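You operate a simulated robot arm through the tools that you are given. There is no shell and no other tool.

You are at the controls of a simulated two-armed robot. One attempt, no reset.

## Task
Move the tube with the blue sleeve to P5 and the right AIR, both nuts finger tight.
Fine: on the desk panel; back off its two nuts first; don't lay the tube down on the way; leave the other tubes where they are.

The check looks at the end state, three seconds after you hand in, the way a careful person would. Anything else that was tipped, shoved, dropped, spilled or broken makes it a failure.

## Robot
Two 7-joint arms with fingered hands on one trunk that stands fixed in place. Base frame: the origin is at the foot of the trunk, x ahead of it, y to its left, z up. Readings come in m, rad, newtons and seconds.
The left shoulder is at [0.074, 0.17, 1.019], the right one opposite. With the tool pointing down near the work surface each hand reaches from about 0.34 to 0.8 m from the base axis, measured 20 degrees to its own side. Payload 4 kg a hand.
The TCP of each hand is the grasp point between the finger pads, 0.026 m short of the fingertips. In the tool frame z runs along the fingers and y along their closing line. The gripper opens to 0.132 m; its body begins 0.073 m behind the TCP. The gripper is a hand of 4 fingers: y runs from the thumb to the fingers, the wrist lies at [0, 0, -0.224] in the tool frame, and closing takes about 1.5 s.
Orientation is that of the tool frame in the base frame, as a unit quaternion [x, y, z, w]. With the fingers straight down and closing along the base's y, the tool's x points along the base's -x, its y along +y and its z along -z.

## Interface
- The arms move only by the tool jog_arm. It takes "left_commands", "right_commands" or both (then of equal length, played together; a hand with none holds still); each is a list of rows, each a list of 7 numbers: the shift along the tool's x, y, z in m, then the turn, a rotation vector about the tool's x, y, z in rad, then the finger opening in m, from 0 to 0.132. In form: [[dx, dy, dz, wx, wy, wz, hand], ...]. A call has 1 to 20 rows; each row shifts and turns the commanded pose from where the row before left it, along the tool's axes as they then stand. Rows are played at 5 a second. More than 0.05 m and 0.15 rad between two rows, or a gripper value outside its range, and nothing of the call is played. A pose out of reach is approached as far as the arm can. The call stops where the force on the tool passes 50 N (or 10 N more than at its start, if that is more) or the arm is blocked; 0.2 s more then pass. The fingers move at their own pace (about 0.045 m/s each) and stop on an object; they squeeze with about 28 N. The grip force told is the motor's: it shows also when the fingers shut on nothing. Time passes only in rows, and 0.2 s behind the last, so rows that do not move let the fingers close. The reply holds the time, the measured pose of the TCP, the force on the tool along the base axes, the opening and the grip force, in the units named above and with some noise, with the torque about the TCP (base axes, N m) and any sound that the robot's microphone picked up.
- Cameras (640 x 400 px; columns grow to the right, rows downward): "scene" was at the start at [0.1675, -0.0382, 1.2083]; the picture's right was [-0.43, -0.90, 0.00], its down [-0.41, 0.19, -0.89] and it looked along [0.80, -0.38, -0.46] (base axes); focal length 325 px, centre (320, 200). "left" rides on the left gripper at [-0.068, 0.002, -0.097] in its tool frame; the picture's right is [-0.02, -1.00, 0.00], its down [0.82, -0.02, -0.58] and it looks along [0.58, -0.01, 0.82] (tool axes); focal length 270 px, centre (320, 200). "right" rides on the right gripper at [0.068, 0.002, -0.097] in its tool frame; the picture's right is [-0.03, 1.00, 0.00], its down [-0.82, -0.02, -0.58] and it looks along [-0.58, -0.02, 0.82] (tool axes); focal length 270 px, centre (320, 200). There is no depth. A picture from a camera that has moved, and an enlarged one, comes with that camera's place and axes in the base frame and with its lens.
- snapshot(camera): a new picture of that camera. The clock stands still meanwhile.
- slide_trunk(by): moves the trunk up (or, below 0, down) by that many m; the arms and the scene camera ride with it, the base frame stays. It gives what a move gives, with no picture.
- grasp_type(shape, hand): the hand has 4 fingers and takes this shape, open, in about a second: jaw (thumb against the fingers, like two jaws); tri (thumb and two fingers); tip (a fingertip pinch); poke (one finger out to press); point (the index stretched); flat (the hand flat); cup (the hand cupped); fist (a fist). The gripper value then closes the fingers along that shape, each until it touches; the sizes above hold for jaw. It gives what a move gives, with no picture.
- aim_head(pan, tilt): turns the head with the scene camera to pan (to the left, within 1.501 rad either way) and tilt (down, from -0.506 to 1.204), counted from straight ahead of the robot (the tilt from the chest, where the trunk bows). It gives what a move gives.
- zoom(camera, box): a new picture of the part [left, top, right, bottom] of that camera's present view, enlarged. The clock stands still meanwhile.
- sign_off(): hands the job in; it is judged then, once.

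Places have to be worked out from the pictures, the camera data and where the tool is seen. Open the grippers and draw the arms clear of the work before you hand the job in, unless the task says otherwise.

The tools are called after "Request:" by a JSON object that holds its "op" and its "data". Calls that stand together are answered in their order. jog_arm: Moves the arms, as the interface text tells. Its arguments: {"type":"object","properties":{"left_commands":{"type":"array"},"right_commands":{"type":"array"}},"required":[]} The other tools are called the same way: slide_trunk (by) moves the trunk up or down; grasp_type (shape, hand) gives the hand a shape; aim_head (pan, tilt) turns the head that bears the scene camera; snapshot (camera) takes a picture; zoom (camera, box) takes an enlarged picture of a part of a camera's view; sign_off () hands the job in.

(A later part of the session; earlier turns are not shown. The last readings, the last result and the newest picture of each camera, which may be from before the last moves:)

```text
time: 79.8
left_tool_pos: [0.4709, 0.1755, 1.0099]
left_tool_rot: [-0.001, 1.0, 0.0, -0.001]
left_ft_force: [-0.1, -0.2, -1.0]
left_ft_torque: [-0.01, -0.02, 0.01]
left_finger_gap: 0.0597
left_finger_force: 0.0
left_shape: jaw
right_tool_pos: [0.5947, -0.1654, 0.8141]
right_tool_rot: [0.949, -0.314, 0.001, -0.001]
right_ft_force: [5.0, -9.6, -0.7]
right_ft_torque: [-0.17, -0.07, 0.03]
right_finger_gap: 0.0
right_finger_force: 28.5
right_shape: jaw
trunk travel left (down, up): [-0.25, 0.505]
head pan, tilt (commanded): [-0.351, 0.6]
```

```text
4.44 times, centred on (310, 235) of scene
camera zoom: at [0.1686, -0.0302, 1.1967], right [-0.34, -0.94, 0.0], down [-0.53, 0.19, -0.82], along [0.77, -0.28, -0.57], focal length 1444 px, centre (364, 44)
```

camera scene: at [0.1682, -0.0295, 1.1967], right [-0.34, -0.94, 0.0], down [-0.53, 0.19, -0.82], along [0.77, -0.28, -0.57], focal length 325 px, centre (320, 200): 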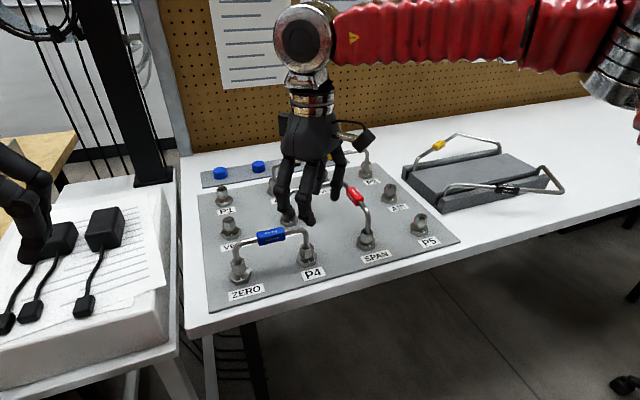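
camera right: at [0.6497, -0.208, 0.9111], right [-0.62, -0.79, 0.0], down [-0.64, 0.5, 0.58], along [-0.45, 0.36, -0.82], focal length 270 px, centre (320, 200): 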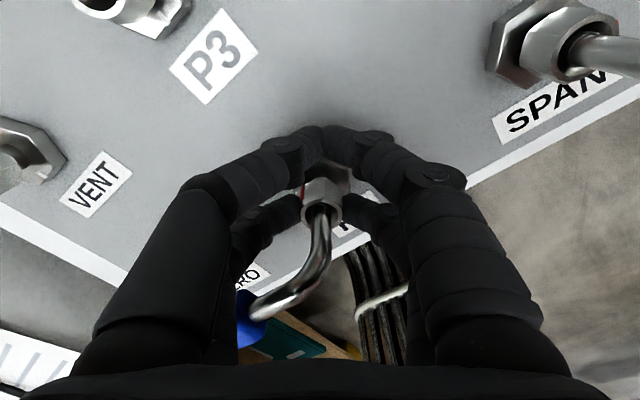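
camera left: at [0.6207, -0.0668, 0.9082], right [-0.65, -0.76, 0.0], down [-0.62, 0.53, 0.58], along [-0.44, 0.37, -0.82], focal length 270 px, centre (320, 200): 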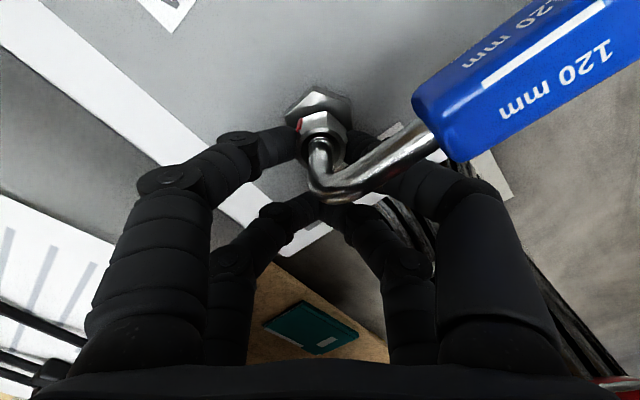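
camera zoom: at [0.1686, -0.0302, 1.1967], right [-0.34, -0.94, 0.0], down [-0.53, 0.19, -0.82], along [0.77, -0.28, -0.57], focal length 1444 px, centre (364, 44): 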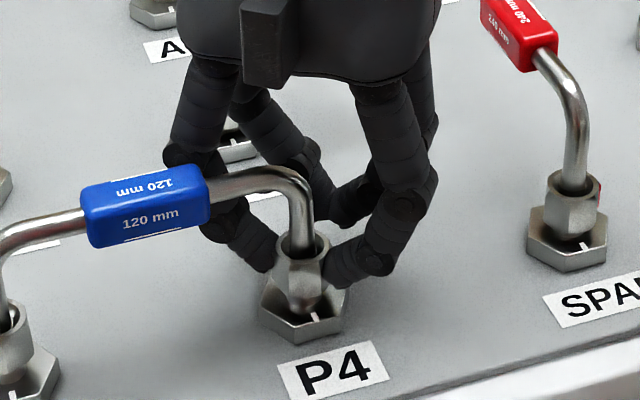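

Stroke one is done (about 103°). I'll open, swing back clockwise, and view the nut before the second grasp.

Request:
{"op": "jog_arm", "data": {"right_commands": [[0, 0, 0, 0, 0, 0, 0.06], [0, 0, 0, 0, 0, 0, 0.06], [0, 0, 0, 0, 0, 0, 0.06], [0, 0, 0, 0, 0, 0, 0.06], [-0.000175, 0.00253, 0, 0, 0, 0.1385, 0.06], [-0.000175, 0.00253, 0, 0, 0, 0.1385, 0.06], [-0.000175, 0.00253, 0, 0, 0, 0.1385, 0.06], [-0.000175, 0.00253, 0, 0, 0, 0.1385, 0.06], [-0.000175, 0.00253, 0, 0, 0, 0.1385, 0.06], [-0.000175, 0.00253, 0, 0, 0, 0.1385, 0.06], [-0.000175, 0.00253, 0, 0, 0, 0.1385, 0.06], [-0.000175, 0.00253, 0, 0, 0, 0.1385, 0.06], [-0.000175, 0.00253, 0, 0, 0, 0.1385, 0.06], [-0.000175, 0.00253, 0, 0, 0, 0.1385, 0.06], [-0.000175, 0.00253, 0, 0, 0, 0.1385, 0.06], [-0.000175, 0.00253, 0, 0, 0, 0.1385, 0.06], [-0.000175, 0.00253, 0, 0, 0, 0.1385, 0.06]]}}

Request:
{"op": "zoom", "data": {"camera": "right", "box": [200, 100, 440, 270]}}

Request:
{"op": "zoom", "data": {"camera": "scene", "box": [200, 190, 360, 300]}}

```text
time: 83.5
left_tool_pos: [0.4704, 0.1751, 1.0092]
left_tool_rot: [0.0, 1.0, 0.0, -0.001]
left_ft_force: [0.1, -0.3, -0.9]
left_ft_torque: [-0.01, 0.02, 0.01]
left_finger_gap: 0.0596
left_finger_force: 0.1
left_shape: jaw
right_tool_pos: [0.5664, -0.1648, 0.8127]
right_tool_rot: [-0.34, 0.94, 0.001, 0.0]
right_ft_force: [0.3, 1.1, -0.6]
right_ft_torque: [0.02, -0.01, 0.03]
right_finger_gap: 0.0599
right_finger_force: 0.1
right_shape: jaw
trunk travel left (down, up): [-0.25, 0.505]
head pan, tilt (commanded): [-0.351, 0.6]
```

```text
2.35 times, centred on (320, 185) of right
camera zoom: at [0.5135, -0.2074, 0.9117], right [-0.62, 0.78, 0.0], down [0.64, 0.51, 0.58], along [0.45, 0.36, -0.82], focal length 636 px, centre (320, 235)
```

zoom: 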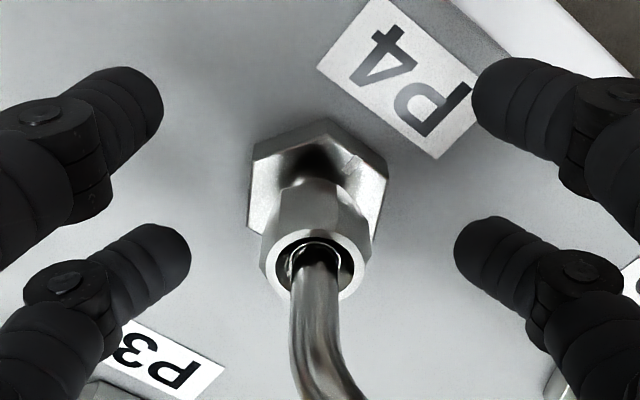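

```text
3.64 times, centred on (280, 245) of scene
camera zoom: at [0.168, -0.0294, 1.1968], right [-0.34, -0.94, 0.0], down [-0.53, 0.19, -0.82], along [0.77, -0.28, -0.57], focal length 1181 px, centre (466, 36)
```

zoom: 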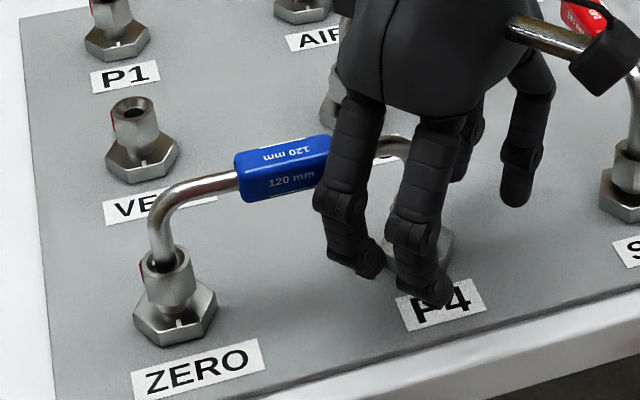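

I'll trim 1.4 mm, regrasp, and turn another 48° counter-clockwise, watching for the end-stop torque.

Request:
{"op": "jog_arm", "data": {"right_commands": [[0, -0.0014, 0, 0, 0, 0, 0.04], [0, 0, 0, 0, 0, 0, 0.02], [0, 0, 0, 0, 0, 0, 0.0], [0, 0, 0, 0, 0, 0, 0.0], [0, 0, 0, 0, 0, 0, 0.0], [0, 0, 0, 0, 0, 0, 0.0], [-0.00013, -0.00219, -0.0001, 0, 0, -0.12, 0.0], [-0.00013, -0.00219, -0.0001, 0, 0, -0.12, 0.0], [-0.00013, -0.00219, -0.0001, 0, 0, -0.12, 0.0], [-0.00013, -0.00219, -0.0001, 0, 0, -0.12, 0.0], [-0.00013, -0.00219, -0.0001, 0, 0, -0.12, 0.0], [-0.00013, -0.00219, -0.0001, 0, 0, -0.12, 0.0], [-0.00013, -0.00219, -0.0001, 0, 0, -0.12, 0.0]]}}

Request:
{"op": "zoom", "data": {"camera": "right", "box": [200, 100, 440, 270]}}

Request:
{"op": "zoom", "data": {"camera": "scene", "box": [200, 190, 360, 300]}}

```text
time: 86.2
left_tool_pos: [0.4711, 0.1767, 1.0099]
left_tool_rot: [0.0, 1.0, 0.0, 0.0]
left_ft_force: [-0.5, 0.5, 0.6]
left_ft_torque: [0.03, 0.01, -0.01]
left_finger_gap: 0.0597
left_finger_force: 0.0
left_shape: jaw
right_tool_pos: [0.5794, -0.1717, 0.8144]
right_tool_rot: [-0.696, 0.718, 0.0, -0.001]
right_ft_force: [0.7, 10.9, -3.9]
right_ft_torque: [0.08, -0.03, -0.37]
right_finger_gap: 0.0
right_finger_force: 28.0
right_shape: jaw
trunk travel left (down, up): [-0.25, 0.505]
head pan, tilt (commanded): [-0.351, 0.6]
```

```text
2.35 times, centred on (320, 185) of right
camera zoom: at [0.5771, -0.2402, 0.9117], right [-1.0, 0.06, 0.0], down [0.05, 0.81, 0.58], along [0.03, 0.58, -0.82], focal length 636 px, centre (320, 235)
```

zoom: 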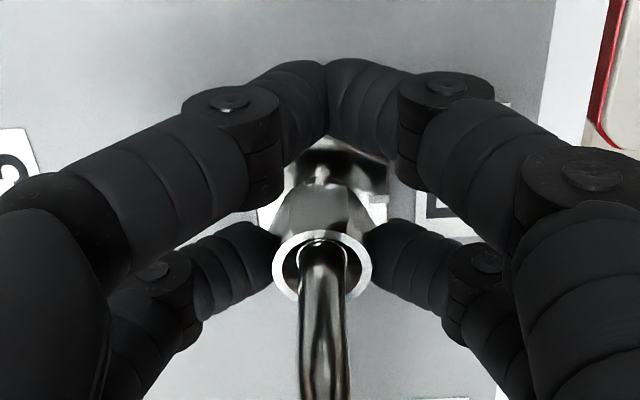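

```text
3.64 times, centred on (280, 245) of scene
camera zoom: at [0.1685, -0.0285, 1.1967], right [-0.34, -0.94, 0.0], down [-0.53, 0.19, -0.82], along [0.77, -0.28, -0.57], focal length 1181 px, centre (466, 36)
```

zoom: 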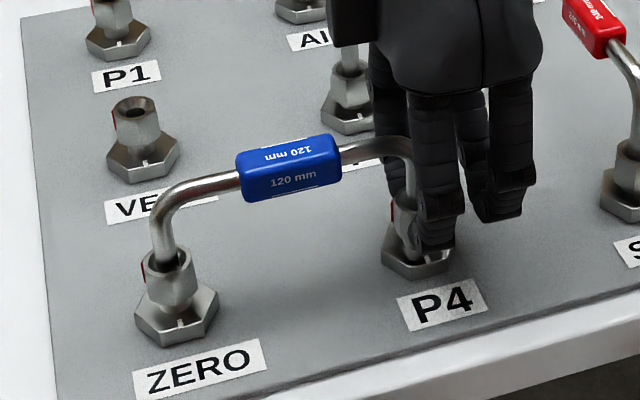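

The P4 red mark is now on the left and torque is rising (0.37 N·m), so it's at the loose stop. I'll open and lift, then inspect both nuts.

Request:
{"op": "jog_arm", "data": {"right_commands": [[-0.0001, -0.0011, 0, 0, 0, -0.06, 0.0], [0, 0, 0, 0, 0, 0, 0.06], [0, 0, 0, 0, 0, 0, 0.06], [0, 0, 0, 0, 0, 0, 0.06], [0, 0, 0, 0, 0, 0, 0.06], [0, 0, -0.03, 0, 0, 0, 0.06], [0, 0, -0.04, 0, 0, 0, 0.06], [0, 0, -0.04, 0, 0, 0, 0.06]]}}

Request:
{"op": "zoom", "data": {"camera": "scene", "box": [220, 210, 340, 300]}}

Request:
{"op": "snapshot", "data": {"camera": "right"}}

```text
time: 88.0
left_tool_pos: [0.4695, 0.1757, 1.0107]
left_tool_rot: [0.0, 1.0, 0.0, 0.0]
left_ft_force: [0.1, 0.4, 0.3]
left_ft_torque: [0.0, 0.01, -0.03]
left_finger_gap: 0.0596
left_finger_force: 0.1
left_shape: jaw
right_tool_pos: [0.5823, -0.1718, 0.9257]
right_tool_rot: [0.716, -0.698, 0.0, 0.001]
right_ft_force: [-0.3, -0.7, -0.2]
right_ft_torque: [0.05, 0.0, -0.01]
right_finger_gap: 0.0597
right_finger_force: 0.1
right_shape: jaw
trunk travel left (down, up): [-0.25, 0.505]
head pan, tilt (commanded): [-0.351, 0.6]
```

```text
4.44 times, centred on (280, 255) of scene
camera zoom: at [0.1676, -0.0294, 1.1969], right [-0.34, -0.94, 0.0], down [-0.53, 0.19, -0.82], along [0.77, -0.28, -0.57], focal length 1444 px, centre (498, -44)
```

zoom: 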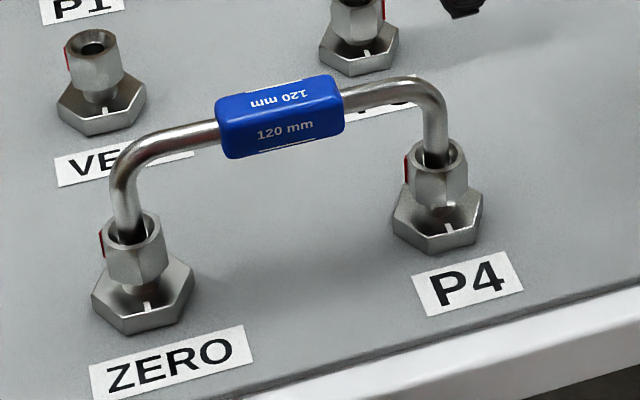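

```text
taken
camera right: at [0.5835, -0.2404, 1.0237], right [-1.0, 0.0, 0.0], down [0.0, 0.82, 0.58], along [0.0, 0.58, -0.82], focal length 270 px, centre (320, 200)
```

right: 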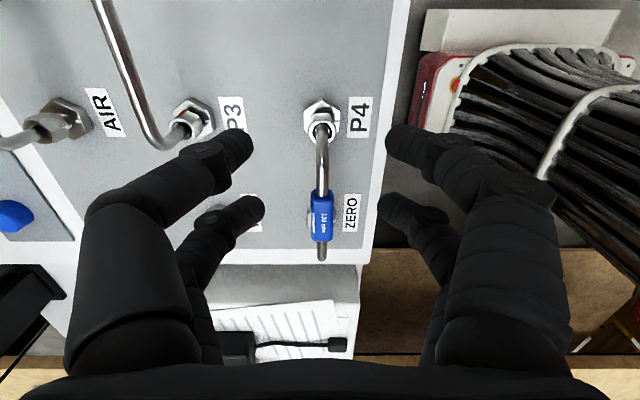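

Both nuts are now backed off: red marks on the left and necks visible. Next the right hand takes the tube by the sleeve, centred near (0.581, -0.0955, 0.843). It is already yawed 90°, so I'll move +76 mm in y above it and check reach.

Request:
{"op": "jog_arm", "data": {"right_commands": [[-0.026, 0, 0, 0, 0, 0, 0.06], [-0.025, 0, 0, 0, 0, 0, 0.06], [-0.025, 0, 0, 0, 0, 0, 0.06], [0, 0, 0, 0, 0, 0, 0.06]]}}

Request:
{"op": "snapshot", "data": {"camera": "right"}}

Request:
{"op": "zoom", "data": {"camera": "right", "box": [220, 50, 420, 230]}}

```text
time: 89.0
left_tool_pos: [0.4707, 0.1758, 1.0097]
left_tool_rot: [0.001, 1.0, -0.001, -0.001]
left_ft_force: [-0.1, 0.8, -0.6]
left_ft_torque: [0.01, 0.01, -0.02]
left_finger_gap: 0.0594
left_finger_force: 0.1
left_shape: jaw
right_tool_pos: [0.5768, -0.1554, 0.9243]
right_tool_rot: [0.716, -0.698, -0.001, 0.0]
right_ft_force: [0.6, 0.3, 1.2]
right_ft_torque: [-0.03, -0.02, -0.01]
right_finger_gap: 0.0598
right_finger_force: 0.1
right_shape: jaw
right hand out of reach, approached as far as the arm can: row 1, 2, 3
trunk travel left (down, up): [-0.25, 0.505]
head pan, tilt (commanded): [-0.351, 0.6]
```

```text
taken
camera right: at [0.5775, -0.2241, 1.0212], right [-1.0, 0.0, 0.0], down [0.0, 0.82, 0.58], along [0.0, 0.58, -0.82], focal length 270 px, centre (320, 200)
```

right: 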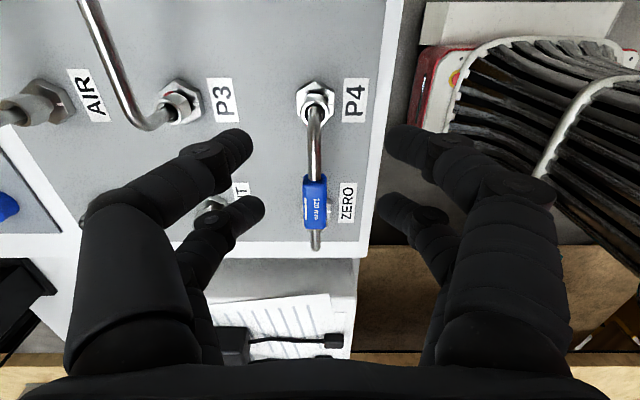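

```text
2.22 times, centred on (320, 140) of right
camera zoom: at [0.5775, -0.2241, 1.0212], right [-1.0, 0.0, 0.0], down [0.0, 0.82, 0.58], along [0.0, 0.58, -0.82], focal length 601 px, centre (320, 333)
```

zoom: 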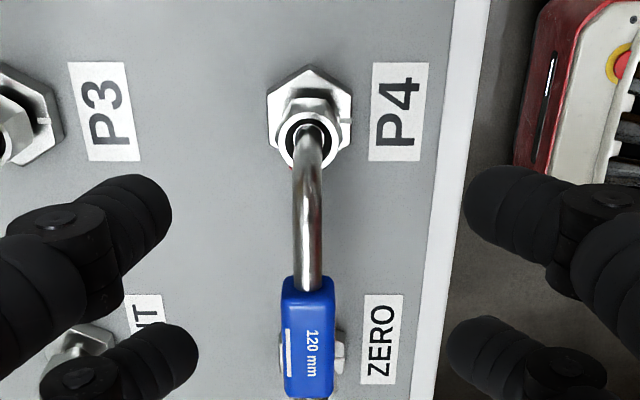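

At this height the right arm stops at y of about -0.156. The arms reached further across at lower z, so I'll go down straddling the tube (fingers open, clear of the sleeve) and then slide along +y at that lower height.

Request:
{"op": "jog_arm", "data": {"right_commands": [[0, -0.0035, 0.02, 0, 0, 0, 0.06], [0, 0, 0.02, 0, 0, 0, 0.06], [0, 0, 0.02, 0, 0, 0, 0.06], [-0.02, 0, 0, 0, 0, 0, 0.06], [-0.02, 0, 0, 0, 0, 0, 0.06], [-0.02, 0, 0, 0, 0, 0, 0.06], [0, 0, 0, 0, 0, 0, 0.06]]}}

Request:
{"op": "snapshot", "data": {"camera": "right"}}

Request:
{"op": "snapshot", "data": {"camera": "scene"}}

```text
time: 90.7
left_tool_pos: [0.4704, 0.1763, 1.0102]
left_tool_rot: [0.0, 1.0, 0.0, -0.002]
left_ft_force: [-0.2, 0.1, 0.3]
left_ft_torque: [0.0, 0.05, 0.0]
left_finger_gap: 0.0595
left_finger_force: 0.1
left_shape: jaw
right_tool_pos: [0.5788, -0.1545, 0.8621]
right_tool_rot: [0.716, -0.698, 0.0, 0.0]
right_ft_force: [0.0, 0.2, 0.2]
right_ft_torque: [-0.01, 0.0, 0.01]
right_finger_gap: 0.0598
right_finger_force: 0.1
right_shape: jaw
right hand out of reach, approached as far as the arm can: row 4, 5, 6
trunk travel left (down, up): [-0.25, 0.505]
head pan, tilt (commanded): [-0.351, 0.6]
```

```text
taken
camera right: at [0.5816, -0.2229, 0.9602], right [-1.0, 0.0, 0.0], down [0.0, 0.82, 0.58], along [0.0, 0.58, -0.82], focal length 270 px, centre (320, 200)
```

right: 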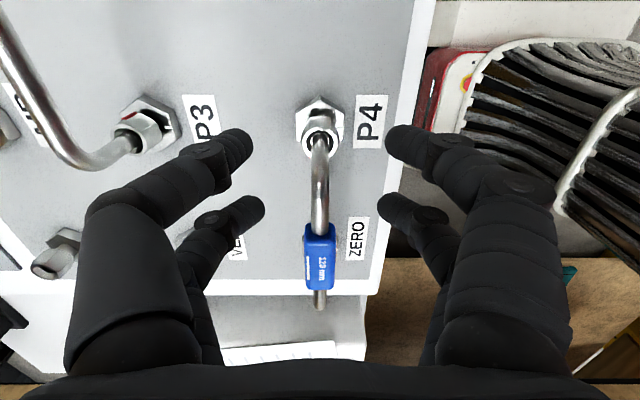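

```text
taken
camera scene: at [0.1681, -0.0294, 1.1968], right [-0.34, -0.94, 0.0], down [-0.53, 0.19, -0.82], along [0.77, -0.28, -0.57], focal length 325 px, centre (320, 200)
```

scene: 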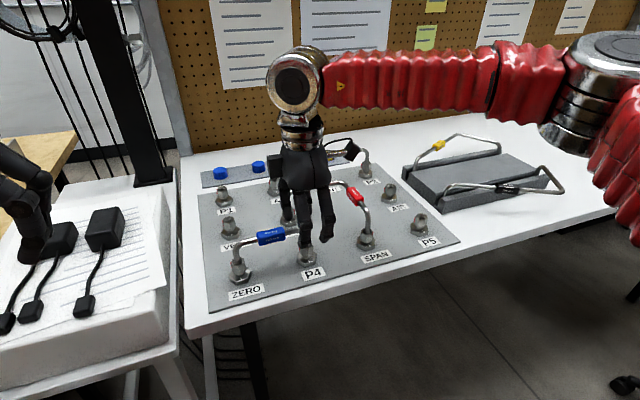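

Lower doesn't help, so the limit comes from the right arm's current elbow posture, since the left arm reached mirror-wise much further. I'll lift, un-yaw, retract toward the body, and then approach from the middle to get a better posture. The left arm moves further aside first.

Request:
{"op": "jog_arm", "data": {"left_commands": [[0, 0.03, -0.02, 0, 0, 0, 0.06], [0, 0.04, -0.02, 0, 0, 0, 0.06], [0, 0.04, -0.01, 0, 0, 0, 0.06], [0.02, 0.03, 0, 0, 0, 0, 0.06]], "right_commands": [[0, 0, -0.045, 0, 0, 0, 0.06], [0, 0, -0.045, 0, 0, 0, 0.06], [0, 0, -0.045, 0, 0, 0, 0.06], [0, 0, -0.03, 0, 0, 0, 0.06]]}}

Request:
{"op": "jog_arm", "data": {"right_commands": [[0, 0, 0, 0, 0, 0.145, 0.06], [0, 0, 0, 0, 0, 0.145, 0.06], [0, 0, 0, 0, 0, 0.145, 0.06], [0, 0, 0, 0, 0, 0.145, 0.06], [0, 0, 0, 0, 0, 0.145, 0.06], [0, 0, 0, 0, 0, 0.145, 0.06], [0, 0, 0, 0, 0, 0.145, 0.06], [0, 0, 0, 0, 0, 0.145, 0.06], [0, 0, 0, 0, 0, 0.145, 0.06], [0, 0, 0, 0, 0, 0.145, 0.06], [0, 0, 0, 0, 0, 0.145, 0.06], [0.04, -0.01, -0.01, 0, 0, 0, 0.06], [0.04, -0.01, -0.01, 0, 0, 0, 0.06], [0.04, -0.01, -0.01, 0, 0, 0, 0.06], [0.04, -0.01, -0.01, 0, 0, 0, 0.06], [0.04, -0.01, -0.01, 0, 0, 0, 0.06]]}}

Request:
{"op": "snapshot", "data": {"camera": "scene"}}

```text
time: 91.7
left_tool_pos: [0.4473, 0.3167, 1.0638]
left_tool_rot: [0.0, 1.0, -0.001, 0.001]
left_ft_force: [0.3, -0.5, -0.3]
left_ft_torque: [-0.02, -0.01, 0.01]
left_finger_gap: 0.0598
left_finger_force: 0.1
left_shape: jaw
right_tool_pos: [0.5804, -0.1975, 1.0202]
right_tool_rot: [0.717, -0.697, 0.001, -0.002]
right_ft_force: [-0.7, 0.0, 0.2]
right_ft_torque: [0.05, 0.0, -0.01]
right_finger_gap: 0.0599
right_finger_force: 0.0
right_shape: jaw
right hand out of reach, approached as far as the arm can: row 2, 3, 4
trunk travel left (down, up): [-0.25, 0.505]
head pan, tilt (commanded): [-0.351, 0.6]
```

```text
time: 95.0
left_tool_pos: [0.4482, 0.3166, 1.0637]
left_tool_rot: [-0.001, 1.0, 0.0, 0.0]
left_ft_force: [0.4, 0.3, 0.2]
left_ft_torque: [0.02, -0.04, -0.02]
left_finger_gap: 0.0597
left_finger_force: 0.0
left_shape: jaw
right_tool_pos: [0.3836, -0.2451, 1.0711]
right_tool_rot: [-0.001, 1.0, 0.0, 0.001]
right_ft_force: [-0.1, -0.6, 0.2]
right_ft_torque: [-0.01, -0.01, -0.02]
right_finger_gap: 0.0601
right_finger_force: 0.0
right_shape: jaw
trunk travel left (down, up): [-0.25, 0.505]
head pan, tilt (commanded): [-0.351, 0.6]
```

```text
taken
camera scene: at [0.1662, -0.0294, 1.1972], right [-0.34, -0.94, 0.0], down [-0.53, 0.19, -0.83], along [0.78, -0.28, -0.56], focal length 325 px, centre (320, 200)
```

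scene: 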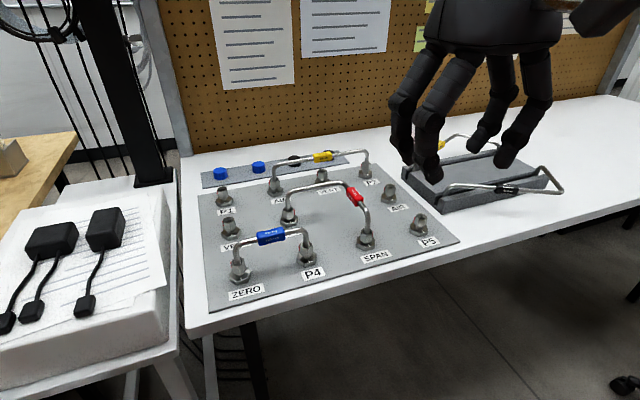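

The right hand is retracted at (0.384, -0.245, 1.07). I'll move left across the front at this closer distance and see whether it passes the old limit.

Request:
{"op": "jog_arm", "data": {"right_commands": [[-0.01, 0.04, 0, 0, 0, 0, 0.06], [-0.015, 0.04, 0, 0, 0, 0, 0.06], [-0.015, 0.04, 0, 0, 0, 0, 0.06], [-0.015, 0.04, 0, 0, 0, 0, 0.06], [-0.015, 0.04, 0, 0, 0, 0, 0.06], [-0.01, 0.03, 0, 0, 0, 0, 0.06]]}}

Request:
{"op": "snapshot", "data": {"camera": "scene"}}

```text
time: 96.5
left_tool_pos: [0.4497, 0.3166, 1.0633]
left_tool_rot: [0.0, 1.0, 0.0, 0.0]
left_ft_force: [1.3, -0.6, 0.0]
left_ft_torque: [0.0, -0.04, 0.02]
left_finger_gap: 0.0596
left_finger_force: 0.0
left_shape: jaw
right_tool_pos: [0.433, -0.1158, 1.0709]
right_tool_rot: [-0.001, 1.0, 0.0, -0.001]
right_ft_force: [0.0, 0.0, -1.1]
right_ft_torque: [0.0, 0.01, 0.02]
right_finger_gap: 0.0597
right_finger_force: 0.0
right_shape: jaw
right hand out of reach, approached as far as the arm can: row 4, 5, 6
trunk travel left (down, up): [-0.25, 0.505]
head pan, tilt (commanded): [-0.351, 0.6]
```

```text
taken
camera scene: at [0.168, -0.0293, 1.1968], right [-0.34, -0.94, 0.0], down [-0.53, 0.19, -0.82], along [0.77, -0.28, -0.57], focal length 325 px, centre (320, 200)
```

scene: 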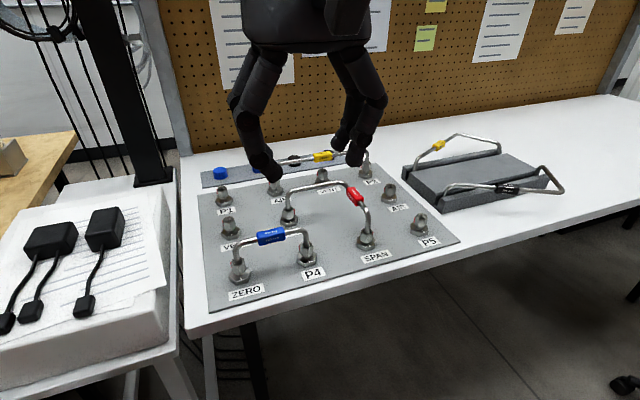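

The right arm really is limited to roughly y = -0.12 to -0.155 in its posture. Tilting the hand about 18° so the wrist stays outboard and the fingers point down and inward lets the TCP reach the sleeve. That same tilt also helps later at P5/AIR. I'll go back out, yaw 90° counter-clockwise and set the tilt above P4.

Request:
{"op": "jog_arm", "data": {"right_commands": [[0, -0.04, 0, 0, 0, 0, 0.06], [0, -0.04, 0, 0, 0, 0, 0.06], [0, -0.03, 0.02, 0, 0, -0.1428, 0.06], [0, 0, 0.02, 0, 0, -0.1428, 0.06], [0, 0, 0.02, 0, 0, -0.1428, 0.06], [0, 0, 0.02, 0, 0, -0.1428, 0.06], [0, 0, 0, 0, 0, -0.1428, 0.06], [0, 0, 0, 0, 0, -0.1428, 0.06], [0, 0, 0, 0, 0, -0.1428, 0.06], [0, 0, 0, 0, 0, -0.1428, 0.06], [0, 0, 0, 0, 0, -0.1428, 0.06], [0, 0, 0, 0, 0, -0.1428, 0.06], [0, 0, 0, 0, 0, -0.1428, 0.06], [0, -0.035, 0.01, 0, 0, 0, 0.06], [0, -0.035, 0.01, 0, 0, 0, 0.06], [0, -0.04, 0.01, 0, 0, 0, 0.06], [0, -0.04, 0.01, 0, 0, 0, 0.06]]}}

Request:
{"op": "snapshot", "data": {"camera": "scene"}}

```text
time: 100.0
left_tool_pos: [0.4512, 0.3166, 1.0623]
left_tool_rot: [-0.001, 1.0, 0.0, -0.001]
left_ft_force: [-0.2, -0.2, -0.8]
left_ft_torque: [-0.01, 0.0, 0.02]
left_finger_gap: 0.0595
left_finger_force: 0.1
left_shape: jaw
right_tool_pos: [0.5811, -0.2267, 0.9487]
right_tool_rot: [0.707, -0.707, 0.0, 0.001]
right_ft_force: [-0.5, 0.9, 0.3]
right_ft_torque: [0.02, 0.02, 0.03]
right_finger_gap: 0.06
right_finger_force: 0.0
right_shape: jaw
trunk travel left (down, up): [-0.25, 0.505]
head pan, tilt (commanded): [-0.351, 0.6]
```

```text
taken
camera scene: at [0.1686, -0.0296, 1.1966], right [-0.34, -0.94, 0.0], down [-0.53, 0.19, -0.82], along [0.77, -0.28, -0.57], focal length 325 px, centre (320, 200)
```

scene: 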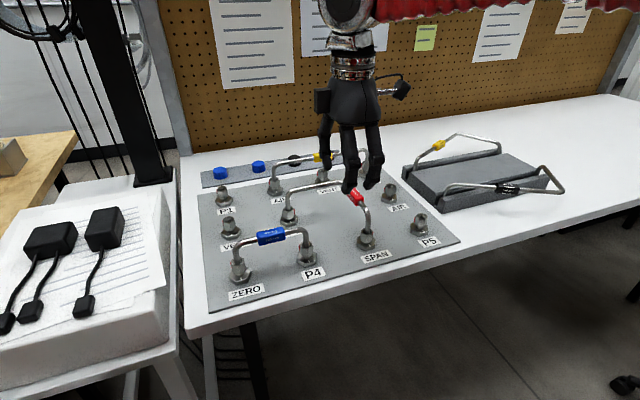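

TCP is at (0.581, -0.227, 0.949) with exact 90° yaw. Now I'll tilt 18° and slide toward the sleeve at z of about 0.92.

Request:
{"op": "jog_arm", "data": {"right_commands": [[0, 0, 0, 0, -0.105, 0, 0.06], [0, 0, 0, 0, -0.105, 0, 0.06], [0, 0, 0, 0, -0.105, 0, 0.06], [-0.0276, 0, 0.0169, 0, 0, 0, 0.06], [-0.0276, 0, 0.0169, 0, 0, 0, 0.06], [-0.0276, 0, 0.0169, 0, 0, 0, 0.06], [-0.0276, 0, 0.0169, 0, 0, 0, 0.06], [0, 0, 0, 0, 0, 0, 0.06]]}}

Request:
{"op": "snapshot", "data": {"camera": "right"}}

Request:
{"op": "snapshot", "data": {"camera": "scene"}}

```text
time: 101.8
left_tool_pos: [0.4496, 0.3157, 1.0629]
left_tool_rot: [0.0, 1.0, 0.0, 0.001]
left_ft_force: [-0.5, -0.8, 0.3]
left_ft_torque: [0.02, 0.0, 0.0]
left_finger_gap: 0.0599
left_finger_force: 0.1
left_shape: jaw
right_tool_pos: [0.5851, -0.1011, 0.9198]
right_tool_rot: [0.699, -0.698, -0.111, -0.11]
right_ft_force: [0.0, 0.5, 0.9]
right_ft_torque: [0.03, 0.02, 0.0]
right_finger_gap: 0.06
right_finger_force: 0.1
right_shape: jaw
trunk travel left (down, up): [-0.25, 0.505]
head pan, tilt (commanded): [-0.351, 0.6]
```

```text
taken
camera right: at [0.5845, -0.1957, 0.9908], right [-1.0, 0.02, 0.01], down [0.02, 0.6, 0.8], along [0.01, 0.8, -0.6], focal length 270 px, centre (320, 200)
```

right: 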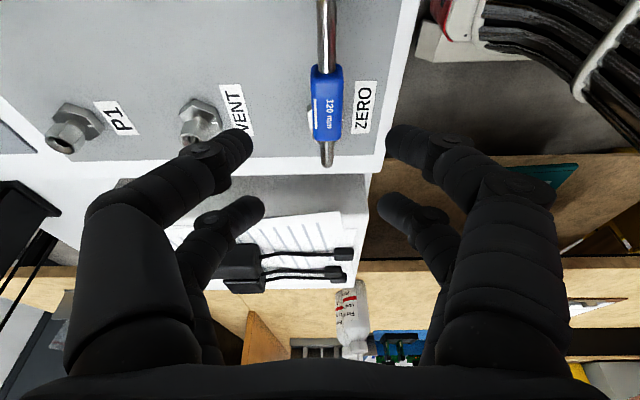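

```text
taken
camera scene: at [0.1673, -0.0294, 1.197], right [-0.34, -0.94, 0.0], down [-0.53, 0.19, -0.82], along [0.77, -0.28, -0.57], focal length 325 px, centre (320, 200)
```

scene: 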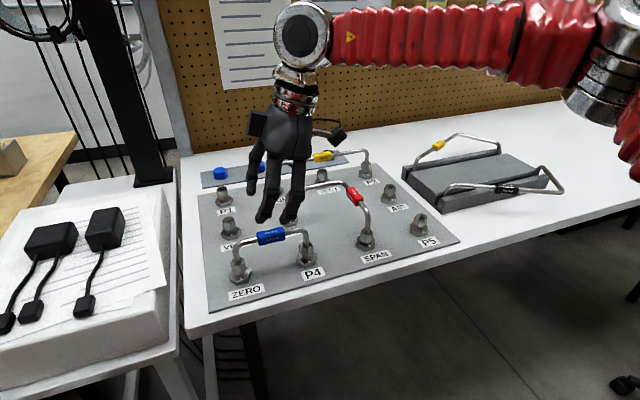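

The tilt solved it: TCP is at (0.586, -0.101, 0.92), right above the sleeve. I'll trim x by -4.5 mm, descend to z of about 0.885, and check alignment.

Request:
{"op": "jog_arm", "data": {"right_commands": [[0.0054, 0.0045, 0.0166, 0, 0, 0, 0.06], [0.0054, 0, 0.0166, 0, 0, 0, 0.06], [0, 0, 0, 0, 0, 0, 0.06]]}}

Request:
{"op": "zoom", "data": {"camera": "right", "box": [200, 50, 440, 240]}}

Request:
{"op": "zoom", "data": {"camera": "scene", "box": [210, 170, 350, 290]}}

```text
time: 102.7
left_tool_pos: [0.4496, 0.3167, 1.0621]
left_tool_rot: [0.0, 1.0, 0.0, -0.001]
left_ft_force: [0.3, 0.6, 0.0]
left_ft_torque: [-0.04, 0.0, -0.06]
left_finger_gap: 0.0598
left_finger_force: 0.1
left_shape: jaw
right_tool_pos: [0.5798, -0.0972, 0.8843]
right_tool_rot: [0.699, -0.698, -0.111, -0.11]
right_ft_force: [-0.5, 0.3, -0.6]
right_ft_torque: [-0.01, 0.0, 0.02]
right_finger_gap: 0.06
right_finger_force: 0.1
right_shape: jaw
trunk travel left (down, up): [-0.25, 0.505]
head pan, tilt (commanded): [-0.351, 0.6]
```

```text
2.11 times, centred on (320, 145) of right
camera zoom: at [0.5788, -0.1934, 0.9559], right [-1.0, 0.02, 0.01], down [0.02, 0.6, 0.8], along [0.01, 0.8, -0.6], focal length 569 px, centre (320, 316)
```

zoom: 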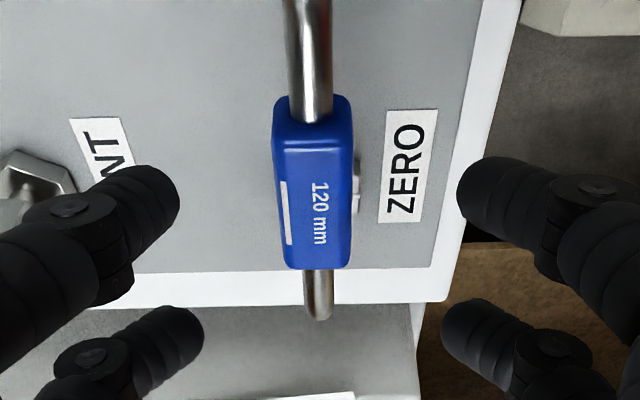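

```text
3.33 times, centred on (280, 230) of scene
camera zoom: at [0.1678, -0.0294, 1.1968], right [-0.34, -0.94, 0.0], down [-0.53, 0.19, -0.82], along [0.77, -0.28, -0.57], focal length 1083 px, centre (453, 100)
```

zoom: 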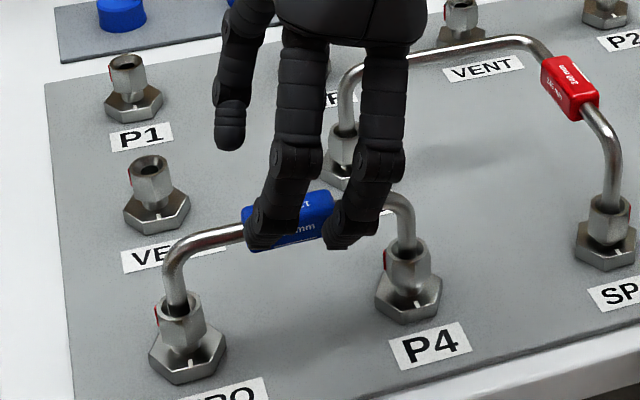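

Alignment is good to about 1.5 mm. I'll descend the last 28 mm and close gently on the sleeve.

Request:
{"op": "jog_arm", "data": {"right_commands": [[0.0057, -0.001, 0.0127, 0, 0, 0, 0.06], [0.0057, 0, 0.0127, 0, 0, 0, 0.06], [0, 0, 0, 0, 0, 0, 0.04], [0, 0, 0, 0, 0, 0, 0.03], [0, 0, 0, 0, 0, 0, 0.02], [0, 0, 0, 0, 0, 0, 0.01], [0, 0, 0, 0, 0, 0, 0.0], [0, 0, 0, 0, 0, 0, 0.0], [0, 0, 0, 0, 0, 0, 0.0]]}}

Request:
{"op": "zoom", "data": {"camera": "right", "box": [200, 50, 440, 240]}}

Request:
{"op": "zoom", "data": {"camera": "scene", "box": [210, 170, 350, 290]}}

```text
time: 104.7
left_tool_pos: [0.4495, 0.3163, 1.0628]
left_tool_rot: [-0.001, 1.0, -0.001, -0.001]
left_ft_force: [-0.4, 0.1, 0.5]
left_ft_torque: [0.01, -0.03, 0.02]
left_finger_gap: 0.0598
left_finger_force: 0.1
left_shape: jaw
right_tool_pos: [0.5794, -0.1023, 0.8594]
right_tool_rot: [0.699, -0.698, -0.112, -0.111]
right_ft_force: [0.4, 0.3, 0.5]
right_ft_torque: [-0.01, -0.04, 0.02]
right_finger_gap: 0.0133
right_finger_force: 27.8
right_shape: jaw
trunk travel left (down, up): [-0.25, 0.505]
head pan, tilt (commanded): [-0.351, 0.6]
```

```text
2.11 times, centred on (320, 145) of right
camera zoom: at [0.5798, -0.1968, 0.9309], right [-1.0, 0.02, 0.01], down [0.02, 0.6, 0.8], along [0.01, 0.8, -0.6], focal length 569 px, centre (320, 316)
```

zoom: 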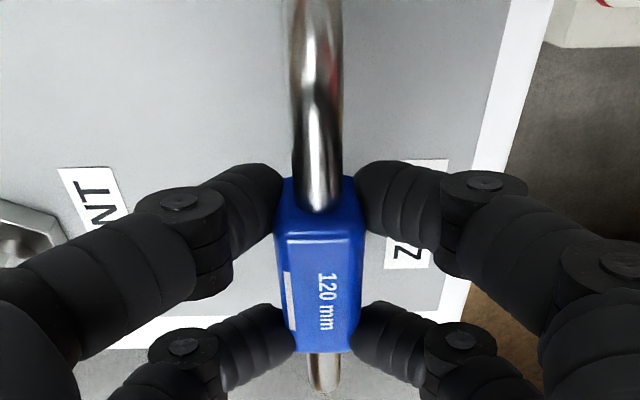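

```text
3.33 times, centred on (280, 230) of scene
camera zoom: at [0.168, -0.0294, 1.1968], right [-0.34, -0.94, 0.0], down [-0.53, 0.19, -0.82], along [0.77, -0.28, -0.57], focal length 1083 px, centre (453, 100)
```

zoom: 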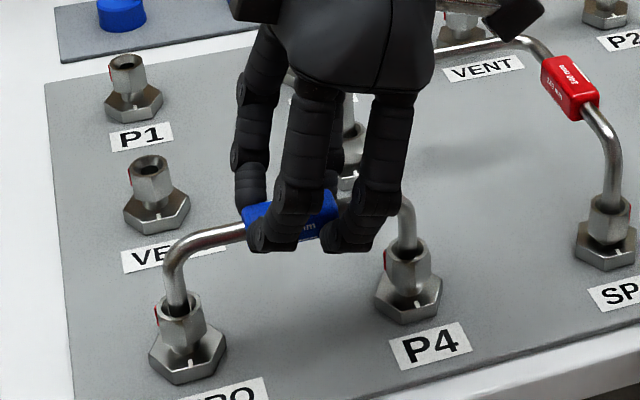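

The sleeve is held by all four fingers (28 N). I'll lift straight up slowly, 20 mm first, and check that the tube slides out freely.

Request:
{"op": "jog_arm", "data": {"right_commands": [[-0.00155, 0, -0.00475, 0, 0, 0, 0.0], [-0.00155, 0, -0.00475, 0, 0, 0, 0.0], [-0.00155, 0, -0.00475, 0, 0, 0, 0.0], [-0.00155, 0, -0.00475, 0, 0, 0, 0.0], [0, 0, 0, 0, 0, 0, 0.0]]}}

Request:
{"op": "zoom", "data": {"camera": "scene", "box": [210, 170, 350, 290]}}

```text
time: 105.8
left_tool_pos: [0.4505, 0.3165, 1.0616]
left_tool_rot: [0.0, 1.0, 0.0, 0.0]
left_ft_force: [-0.2, -0.3, -0.2]
left_ft_torque: [0.01, 0.02, -0.01]
left_finger_gap: 0.0599
left_finger_force: 0.1
left_shape: jaw
right_tool_pos: [0.5801, -0.1004, 0.8797]
right_tool_rot: [0.699, -0.697, -0.111, -0.111]
right_ft_force: [0.9, 0.6, -1.0]
right_ft_torque: [0.0, 0.01, 0.01]
right_finger_gap: 0.0134
right_finger_force: 28.1
right_shape: jaw
trunk travel left (down, up): [-0.25, 0.505]
head pan, tilt (commanded): [-0.351, 0.6]
```

```text
3.33 times, centred on (280, 230) of scene
camera zoom: at [0.168, -0.0294, 1.1968], right [-0.34, -0.94, 0.0], down [-0.53, 0.19, -0.82], along [0.77, -0.28, -0.57], focal length 1083 px, centre (453, 100)
```

zoom: 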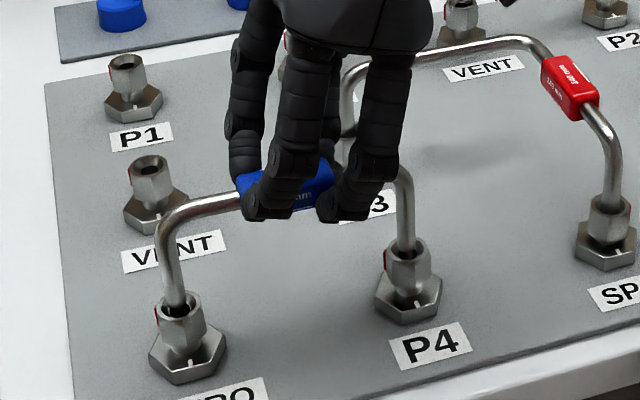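

The tube is sliding out freely (about 1 N). I'll continue upward another 40 mm.

Request:
{"op": "jog_arm", "data": {"right_commands": [[-0.0031, 0, -0.0095, 0, 0, 0, 0.0], [-0.0031, 0, -0.0095, 0, 0, 0, 0.0], [-0.0031, 0, -0.0095, 0, 0, 0, 0.0], [-0.0031, 0, -0.0095, 0, 0, 0, 0.0], [0, 0, 0, 0, 0, 0, 0.0]]}}

Request:
{"op": "zoom", "data": {"camera": "scene", "box": [210, 150, 370, 290]}}

Request:
{"op": "snapshot", "data": {"camera": "right"}}

```text
time: 107.0
left_tool_pos: [0.4498, 0.3166, 1.0625]
left_tool_rot: [0.001, 1.0, 0.0, -0.001]
left_ft_force: [-0.3, 0.2, -0.2]
left_ft_torque: [0.0, 0.02, -0.02]
left_finger_gap: 0.0596
left_finger_force: 0.1
left_shape: jaw
right_tool_pos: [0.5788, -0.1023, 0.9193]
right_tool_rot: [0.699, -0.698, -0.112, -0.111]
right_ft_force: [-0.5, 0.0, -0.7]
right_ft_torque: [0.02, 0.0, 0.01]
right_finger_gap: 0.0134
right_finger_force: 27.9
right_shape: jaw
trunk travel left (down, up): [-0.25, 0.505]
head pan, tilt (commanded): [-0.351, 0.6]
```

```text
2.86 times, centred on (290, 220) of scene
camera zoom: at [0.1681, -0.0294, 1.1968], right [-0.34, -0.94, 0.0], down [-0.53, 0.19, -0.82], along [0.77, -0.28, -0.57], focal length 928 px, centre (406, 143)
```

zoom: 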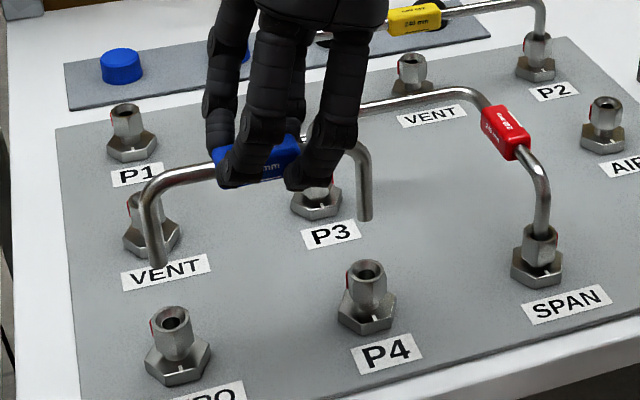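

```text
taken
camera right: at [0.5798, -0.1968, 0.9907], right [-1.0, 0.02, 0.01], down [0.02, 0.6, 0.8], along [0.01, 0.8, -0.6], focal length 270 px, centre (320, 200)
```

right: 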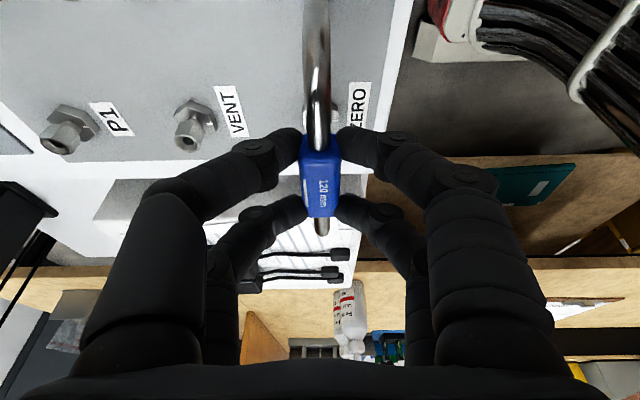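

The tube is free and level, with leg ends at z of about 0.849 and the run at 0.902. The seated insertion depth was roughly 12-16 mm. I'll lift another 40 mm so the legs clear the red tube, then carry it to the right before rotating.

Request:
{"op": "jog_arm", "data": {"right_commands": [[-0.00618, 0, -0.01902, 0, 0, 0, 0.0], [-0.00618, 0, -0.01902, 0, 0, 0, 0.0], [0.03, 0, -0.0098, 0, 0, 0, 0.0], [0.038, 0, -0.0124, 0, 0, 0, 0.0], [0.038, 0, -0.0124, 0, 0, 0, 0.0], [0.038, 0, -0.0124, 0, 0, 0, 0.0], [0.038, 0, -0.0124, 0, 0, 0, 0.0], [0, 0, 0, 0, 0, 0, 0.0]]}}

Request:
{"op": "snapshot", "data": {"camera": "scene"}}

```text
time: 108.8
left_tool_pos: [0.45, 0.3166, 1.0636]
left_tool_rot: [-0.001, 1.0, 0.0, -0.001]
left_ft_force: [0.7, 0.1, 0.2]
left_ft_torque: [0.03, 0.01, 0.03]
left_finger_gap: 0.0598
left_finger_force: 0.1
left_shape: jaw
right_tool_pos: [0.578, -0.2931, 0.9579]
right_tool_rot: [0.699, -0.698, -0.111, -0.112]
right_ft_force: [0.0, 0.0, -1.0]
right_ft_torque: [0.01, 0.03, -0.04]
right_finger_gap: 0.013
right_finger_force: 27.8
right_shape: jaw
trunk travel left (down, up): [-0.25, 0.505]
head pan, tilt (commanded): [-0.351, 0.6]
```

```text
taken
camera scene: at [0.168, -0.0294, 1.1968], right [-0.34, -0.94, 0.0], down [-0.53, 0.19, -0.82], along [0.77, -0.28, -0.57], focal length 325 px, centre (320, 200)
```

scene: 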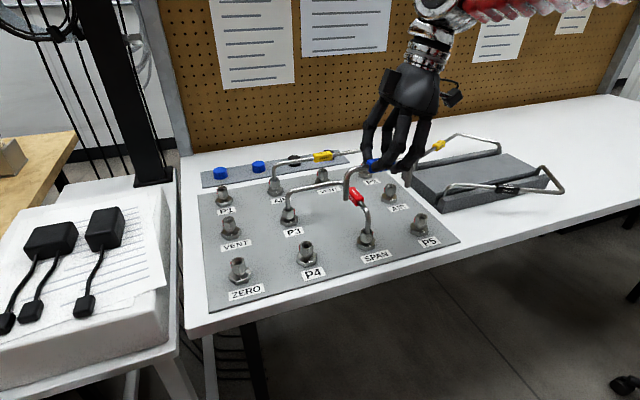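

The tube is held securely at (0.578, -0.293, 0.958). I'll rotate it 90° clockwise about the vertical, with the rotation axis expressed in the tilted tool frame.

Request:
{"op": "jog_arm", "data": {"right_commands": [[0, 0, 0, 0.0443, 0, 0.1358, 0.0], [0, 0, 0, 0.0443, 0, 0.1358, 0.0], [0, 0, 0, 0.0443, 0, 0.1358, 0.0], [0, 0, 0, 0.0443, 0, 0.1358, 0.0], [0, 0, 0, 0.0443, 0, 0.1358, 0.0], [0, 0, 0, 0.0443, 0, 0.1358, 0.0], [0, 0, 0, 0.0443, 0, 0.1358, 0.0], [0, 0, 0, 0.0443, 0, 0.1358, 0.0], [0, 0, 0, 0.0443, 0, 0.1358, 0.0], [0, 0, 0, 0.0443, 0, 0.1358, 0.0], [0, 0, 0, 0.0443, 0, 0.1358, 0.0], [0, 0, 0, 0, 0, 0, 0.0]]}}

Request:
{"op": "snapshot", "data": {"camera": "scene"}}

Request:
{"op": "snapshot", "data": {"camera": "right"}}

```text
time: 111.5
left_tool_pos: [0.4501, 0.3161, 1.064]
left_tool_rot: [0.0, 1.0, 0.0, -0.001]
left_ft_force: [0.8, -0.5, -0.9]
left_ft_torque: [0.04, 0.0, 0.01]
left_finger_gap: 0.0598
left_finger_force: 0.0
left_shape: jaw
right_tool_pos: [0.5795, -0.2918, 0.9594]
right_tool_rot: [0.0, 0.987, 0.0, 0.158]
right_ft_force: [-0.4, 0.4, -1.4]
right_ft_torque: [0.0, 0.01, 0.01]
right_finger_gap: 0.0134
right_finger_force: 28.3
right_shape: jaw
trunk travel left (down, up): [-0.25, 0.505]
head pan, tilt (commanded): [-0.351, 0.6]
```

```text
taken
camera scene: at [0.1678, -0.0295, 1.1968], right [-0.34, -0.94, 0.0], down [-0.53, 0.19, -0.82], along [0.77, -0.28, -0.57], focal length 325 px, centre (320, 200)
```

scene: 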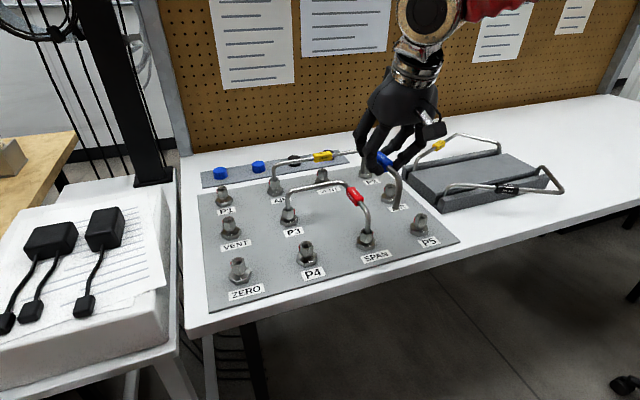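

```text
taken
camera right: at [0.4864, -0.2907, 1.0299], right [0.02, 1.0, 0.01], down [0.6, -0.02, 0.8], along [0.8, -0.01, -0.6], focal length 270 px, centre (320, 200)
```

right: 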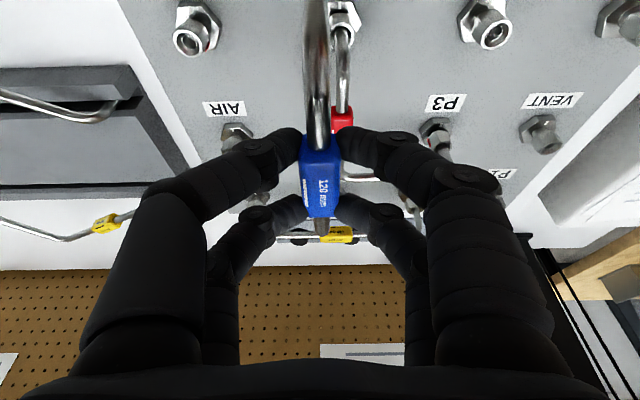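

The tube now lies along x, ZERO end forward. I'll carry it over P5/AIR, targeting a tube centre of (0.6406, -0.395), while staying high.

Request:
{"op": "jog_arm", "data": {"right_commands": [[-0.0167, -0.0344, 0.0055, 0, 0, 0, 0.0], [-0.0167, -0.0344, 0.0055, 0, 0, 0, 0.0], [-0.0167, -0.0344, 0.0055, 0, 0, 0, 0.0], [0, 0, 0, 0, 0, 0, 0.0]]}}

Request:
{"op": "snapshot", "data": {"camera": "right"}}

Request:
{"op": "zoom", "data": {"camera": "scene", "box": [340, 130, 500, 260]}}

```text
time: 112.5
left_tool_pos: [0.4505, 0.3178, 1.063]
left_tool_rot: [0.0, 1.0, 0.0, -0.001]
left_ft_force: [-0.2, -0.6, -0.3]
left_ft_torque: [-0.01, 0.0, 0.02]
left_finger_gap: 0.0599
left_finger_force: 0.1
left_shape: jaw
right_tool_pos: [0.6337, -0.3953, 0.9599]
right_tool_rot: [-0.002, 0.987, 0.0, 0.158]
right_ft_force: [-0.5, 0.1, -0.5]
right_ft_torque: [-0.01, 0.01, 0.01]
right_finger_gap: 0.0133
right_finger_force: 28.3
right_shape: jaw
trunk travel left (down, up): [-0.25, 0.505]
head pan, tilt (commanded): [-0.351, 0.6]
```

```text
taken
camera right: at [0.5397, -0.3929, 1.0321], right [0.02, 1.0, 0.01], down [0.6, -0.02, 0.8], along [0.8, -0.01, -0.6], focal length 270 px, centre (320, 200)
```

right: 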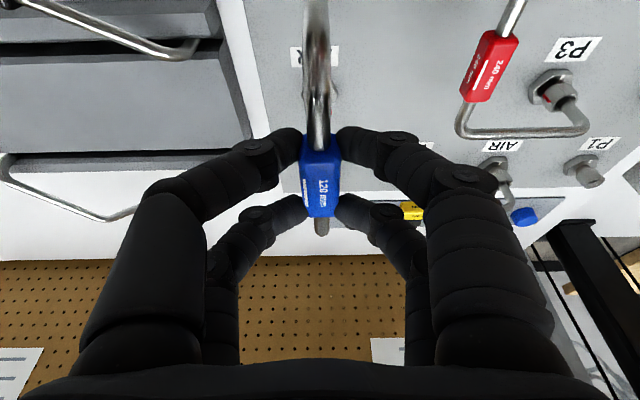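

```text
3.08 times, centred on (420, 195) of scene
camera zoom: at [0.1676, -0.0294, 1.1969], right [-0.34, -0.94, 0.0], down [-0.53, 0.19, -0.82], along [0.77, -0.28, -0.57], focal length 1000 px, centre (12, 215)
```

zoom: 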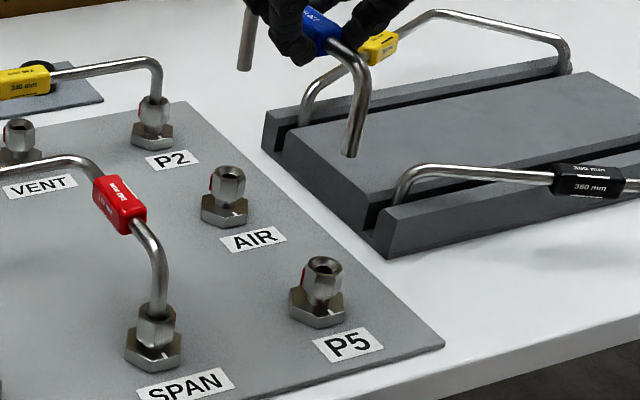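

By the scene camera the leg ends are at about (0.5795, -0.395) and (0.701, -0.396), essentially over P5 and AIR. I'll lower until the ends are about 10 mm above the nut rims and check closely.

Request:
{"op": "jog_arm", "data": {"right_commands": [[0.0059, 0, 0.018, 0, 0, 0, 0.0], [0.0059, 0, 0.018, 0, 0, 0, 0.0], [0.0059, 0, 0.018, 0, 0, 0, 0.0], [0.0059, 0, 0.018, 0, 0, 0, 0.0], [0, 0, 0, 0, 0, 0, 0.0]]}}

Request:
{"op": "zoom", "data": {"camera": "scene", "box": [370, 150, 450, 260]}}

Request:
{"op": "snapshot", "data": {"camera": "right"}}

```text
time: 113.7
left_tool_pos: [0.4495, 0.3169, 1.0621]
left_tool_rot: [0.0, 1.0, 0.0, -0.001]
left_ft_force: [0.2, 0.2, -0.2]
left_ft_torque: [0.02, 0.01, 0.0]
left_finger_gap: 0.0598
left_finger_force: 0.1
left_shape: jaw
right_tool_pos: [0.6336, -0.3941, 0.883]
right_tool_rot: [-0.001, 0.987, 0.0, 0.158]
right_ft_force: [0.2, -0.6, -0.9]
right_ft_torque: [-0.05, 0.0, 0.02]
right_finger_gap: 0.0134
right_finger_force: 28.4
right_shape: jaw
trunk travel left (down, up): [-0.25, 0.505]
head pan, tilt (commanded): [-0.351, 0.6]
```

```text
3.64 times, centred on (410, 205) of scene
camera zoom: at [0.1677, -0.0294, 1.1969], right [-0.34, -0.94, 0.0], down [-0.53, 0.19, -0.82], along [0.77, -0.28, -0.57], focal length 1181 px, centre (-7, 182)
```

zoom: 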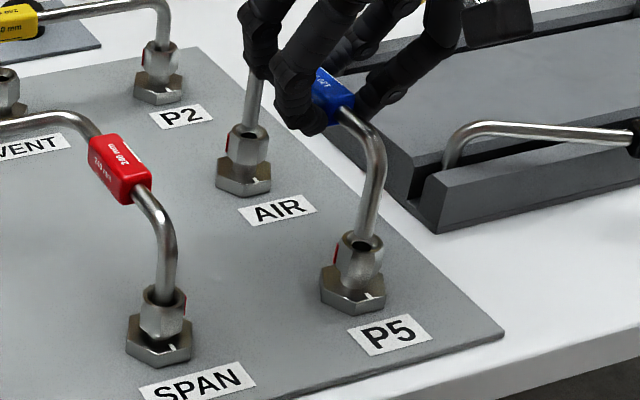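

```text
taken
camera right: at [0.54, -0.393, 0.9537], right [0.02, 1.0, 0.01], down [0.6, -0.02, 0.8], along [0.8, -0.01, -0.6], focal length 270 px, centre (320, 200)
```

right: 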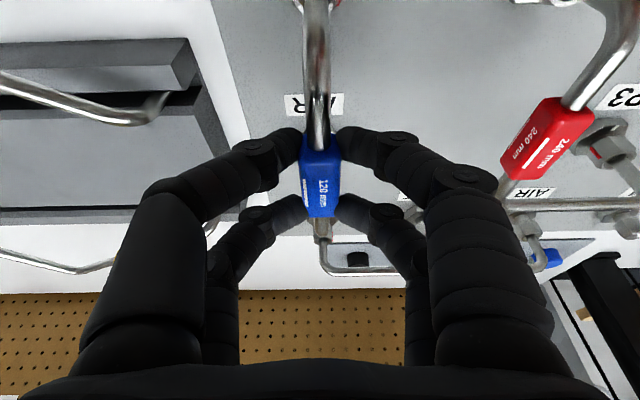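

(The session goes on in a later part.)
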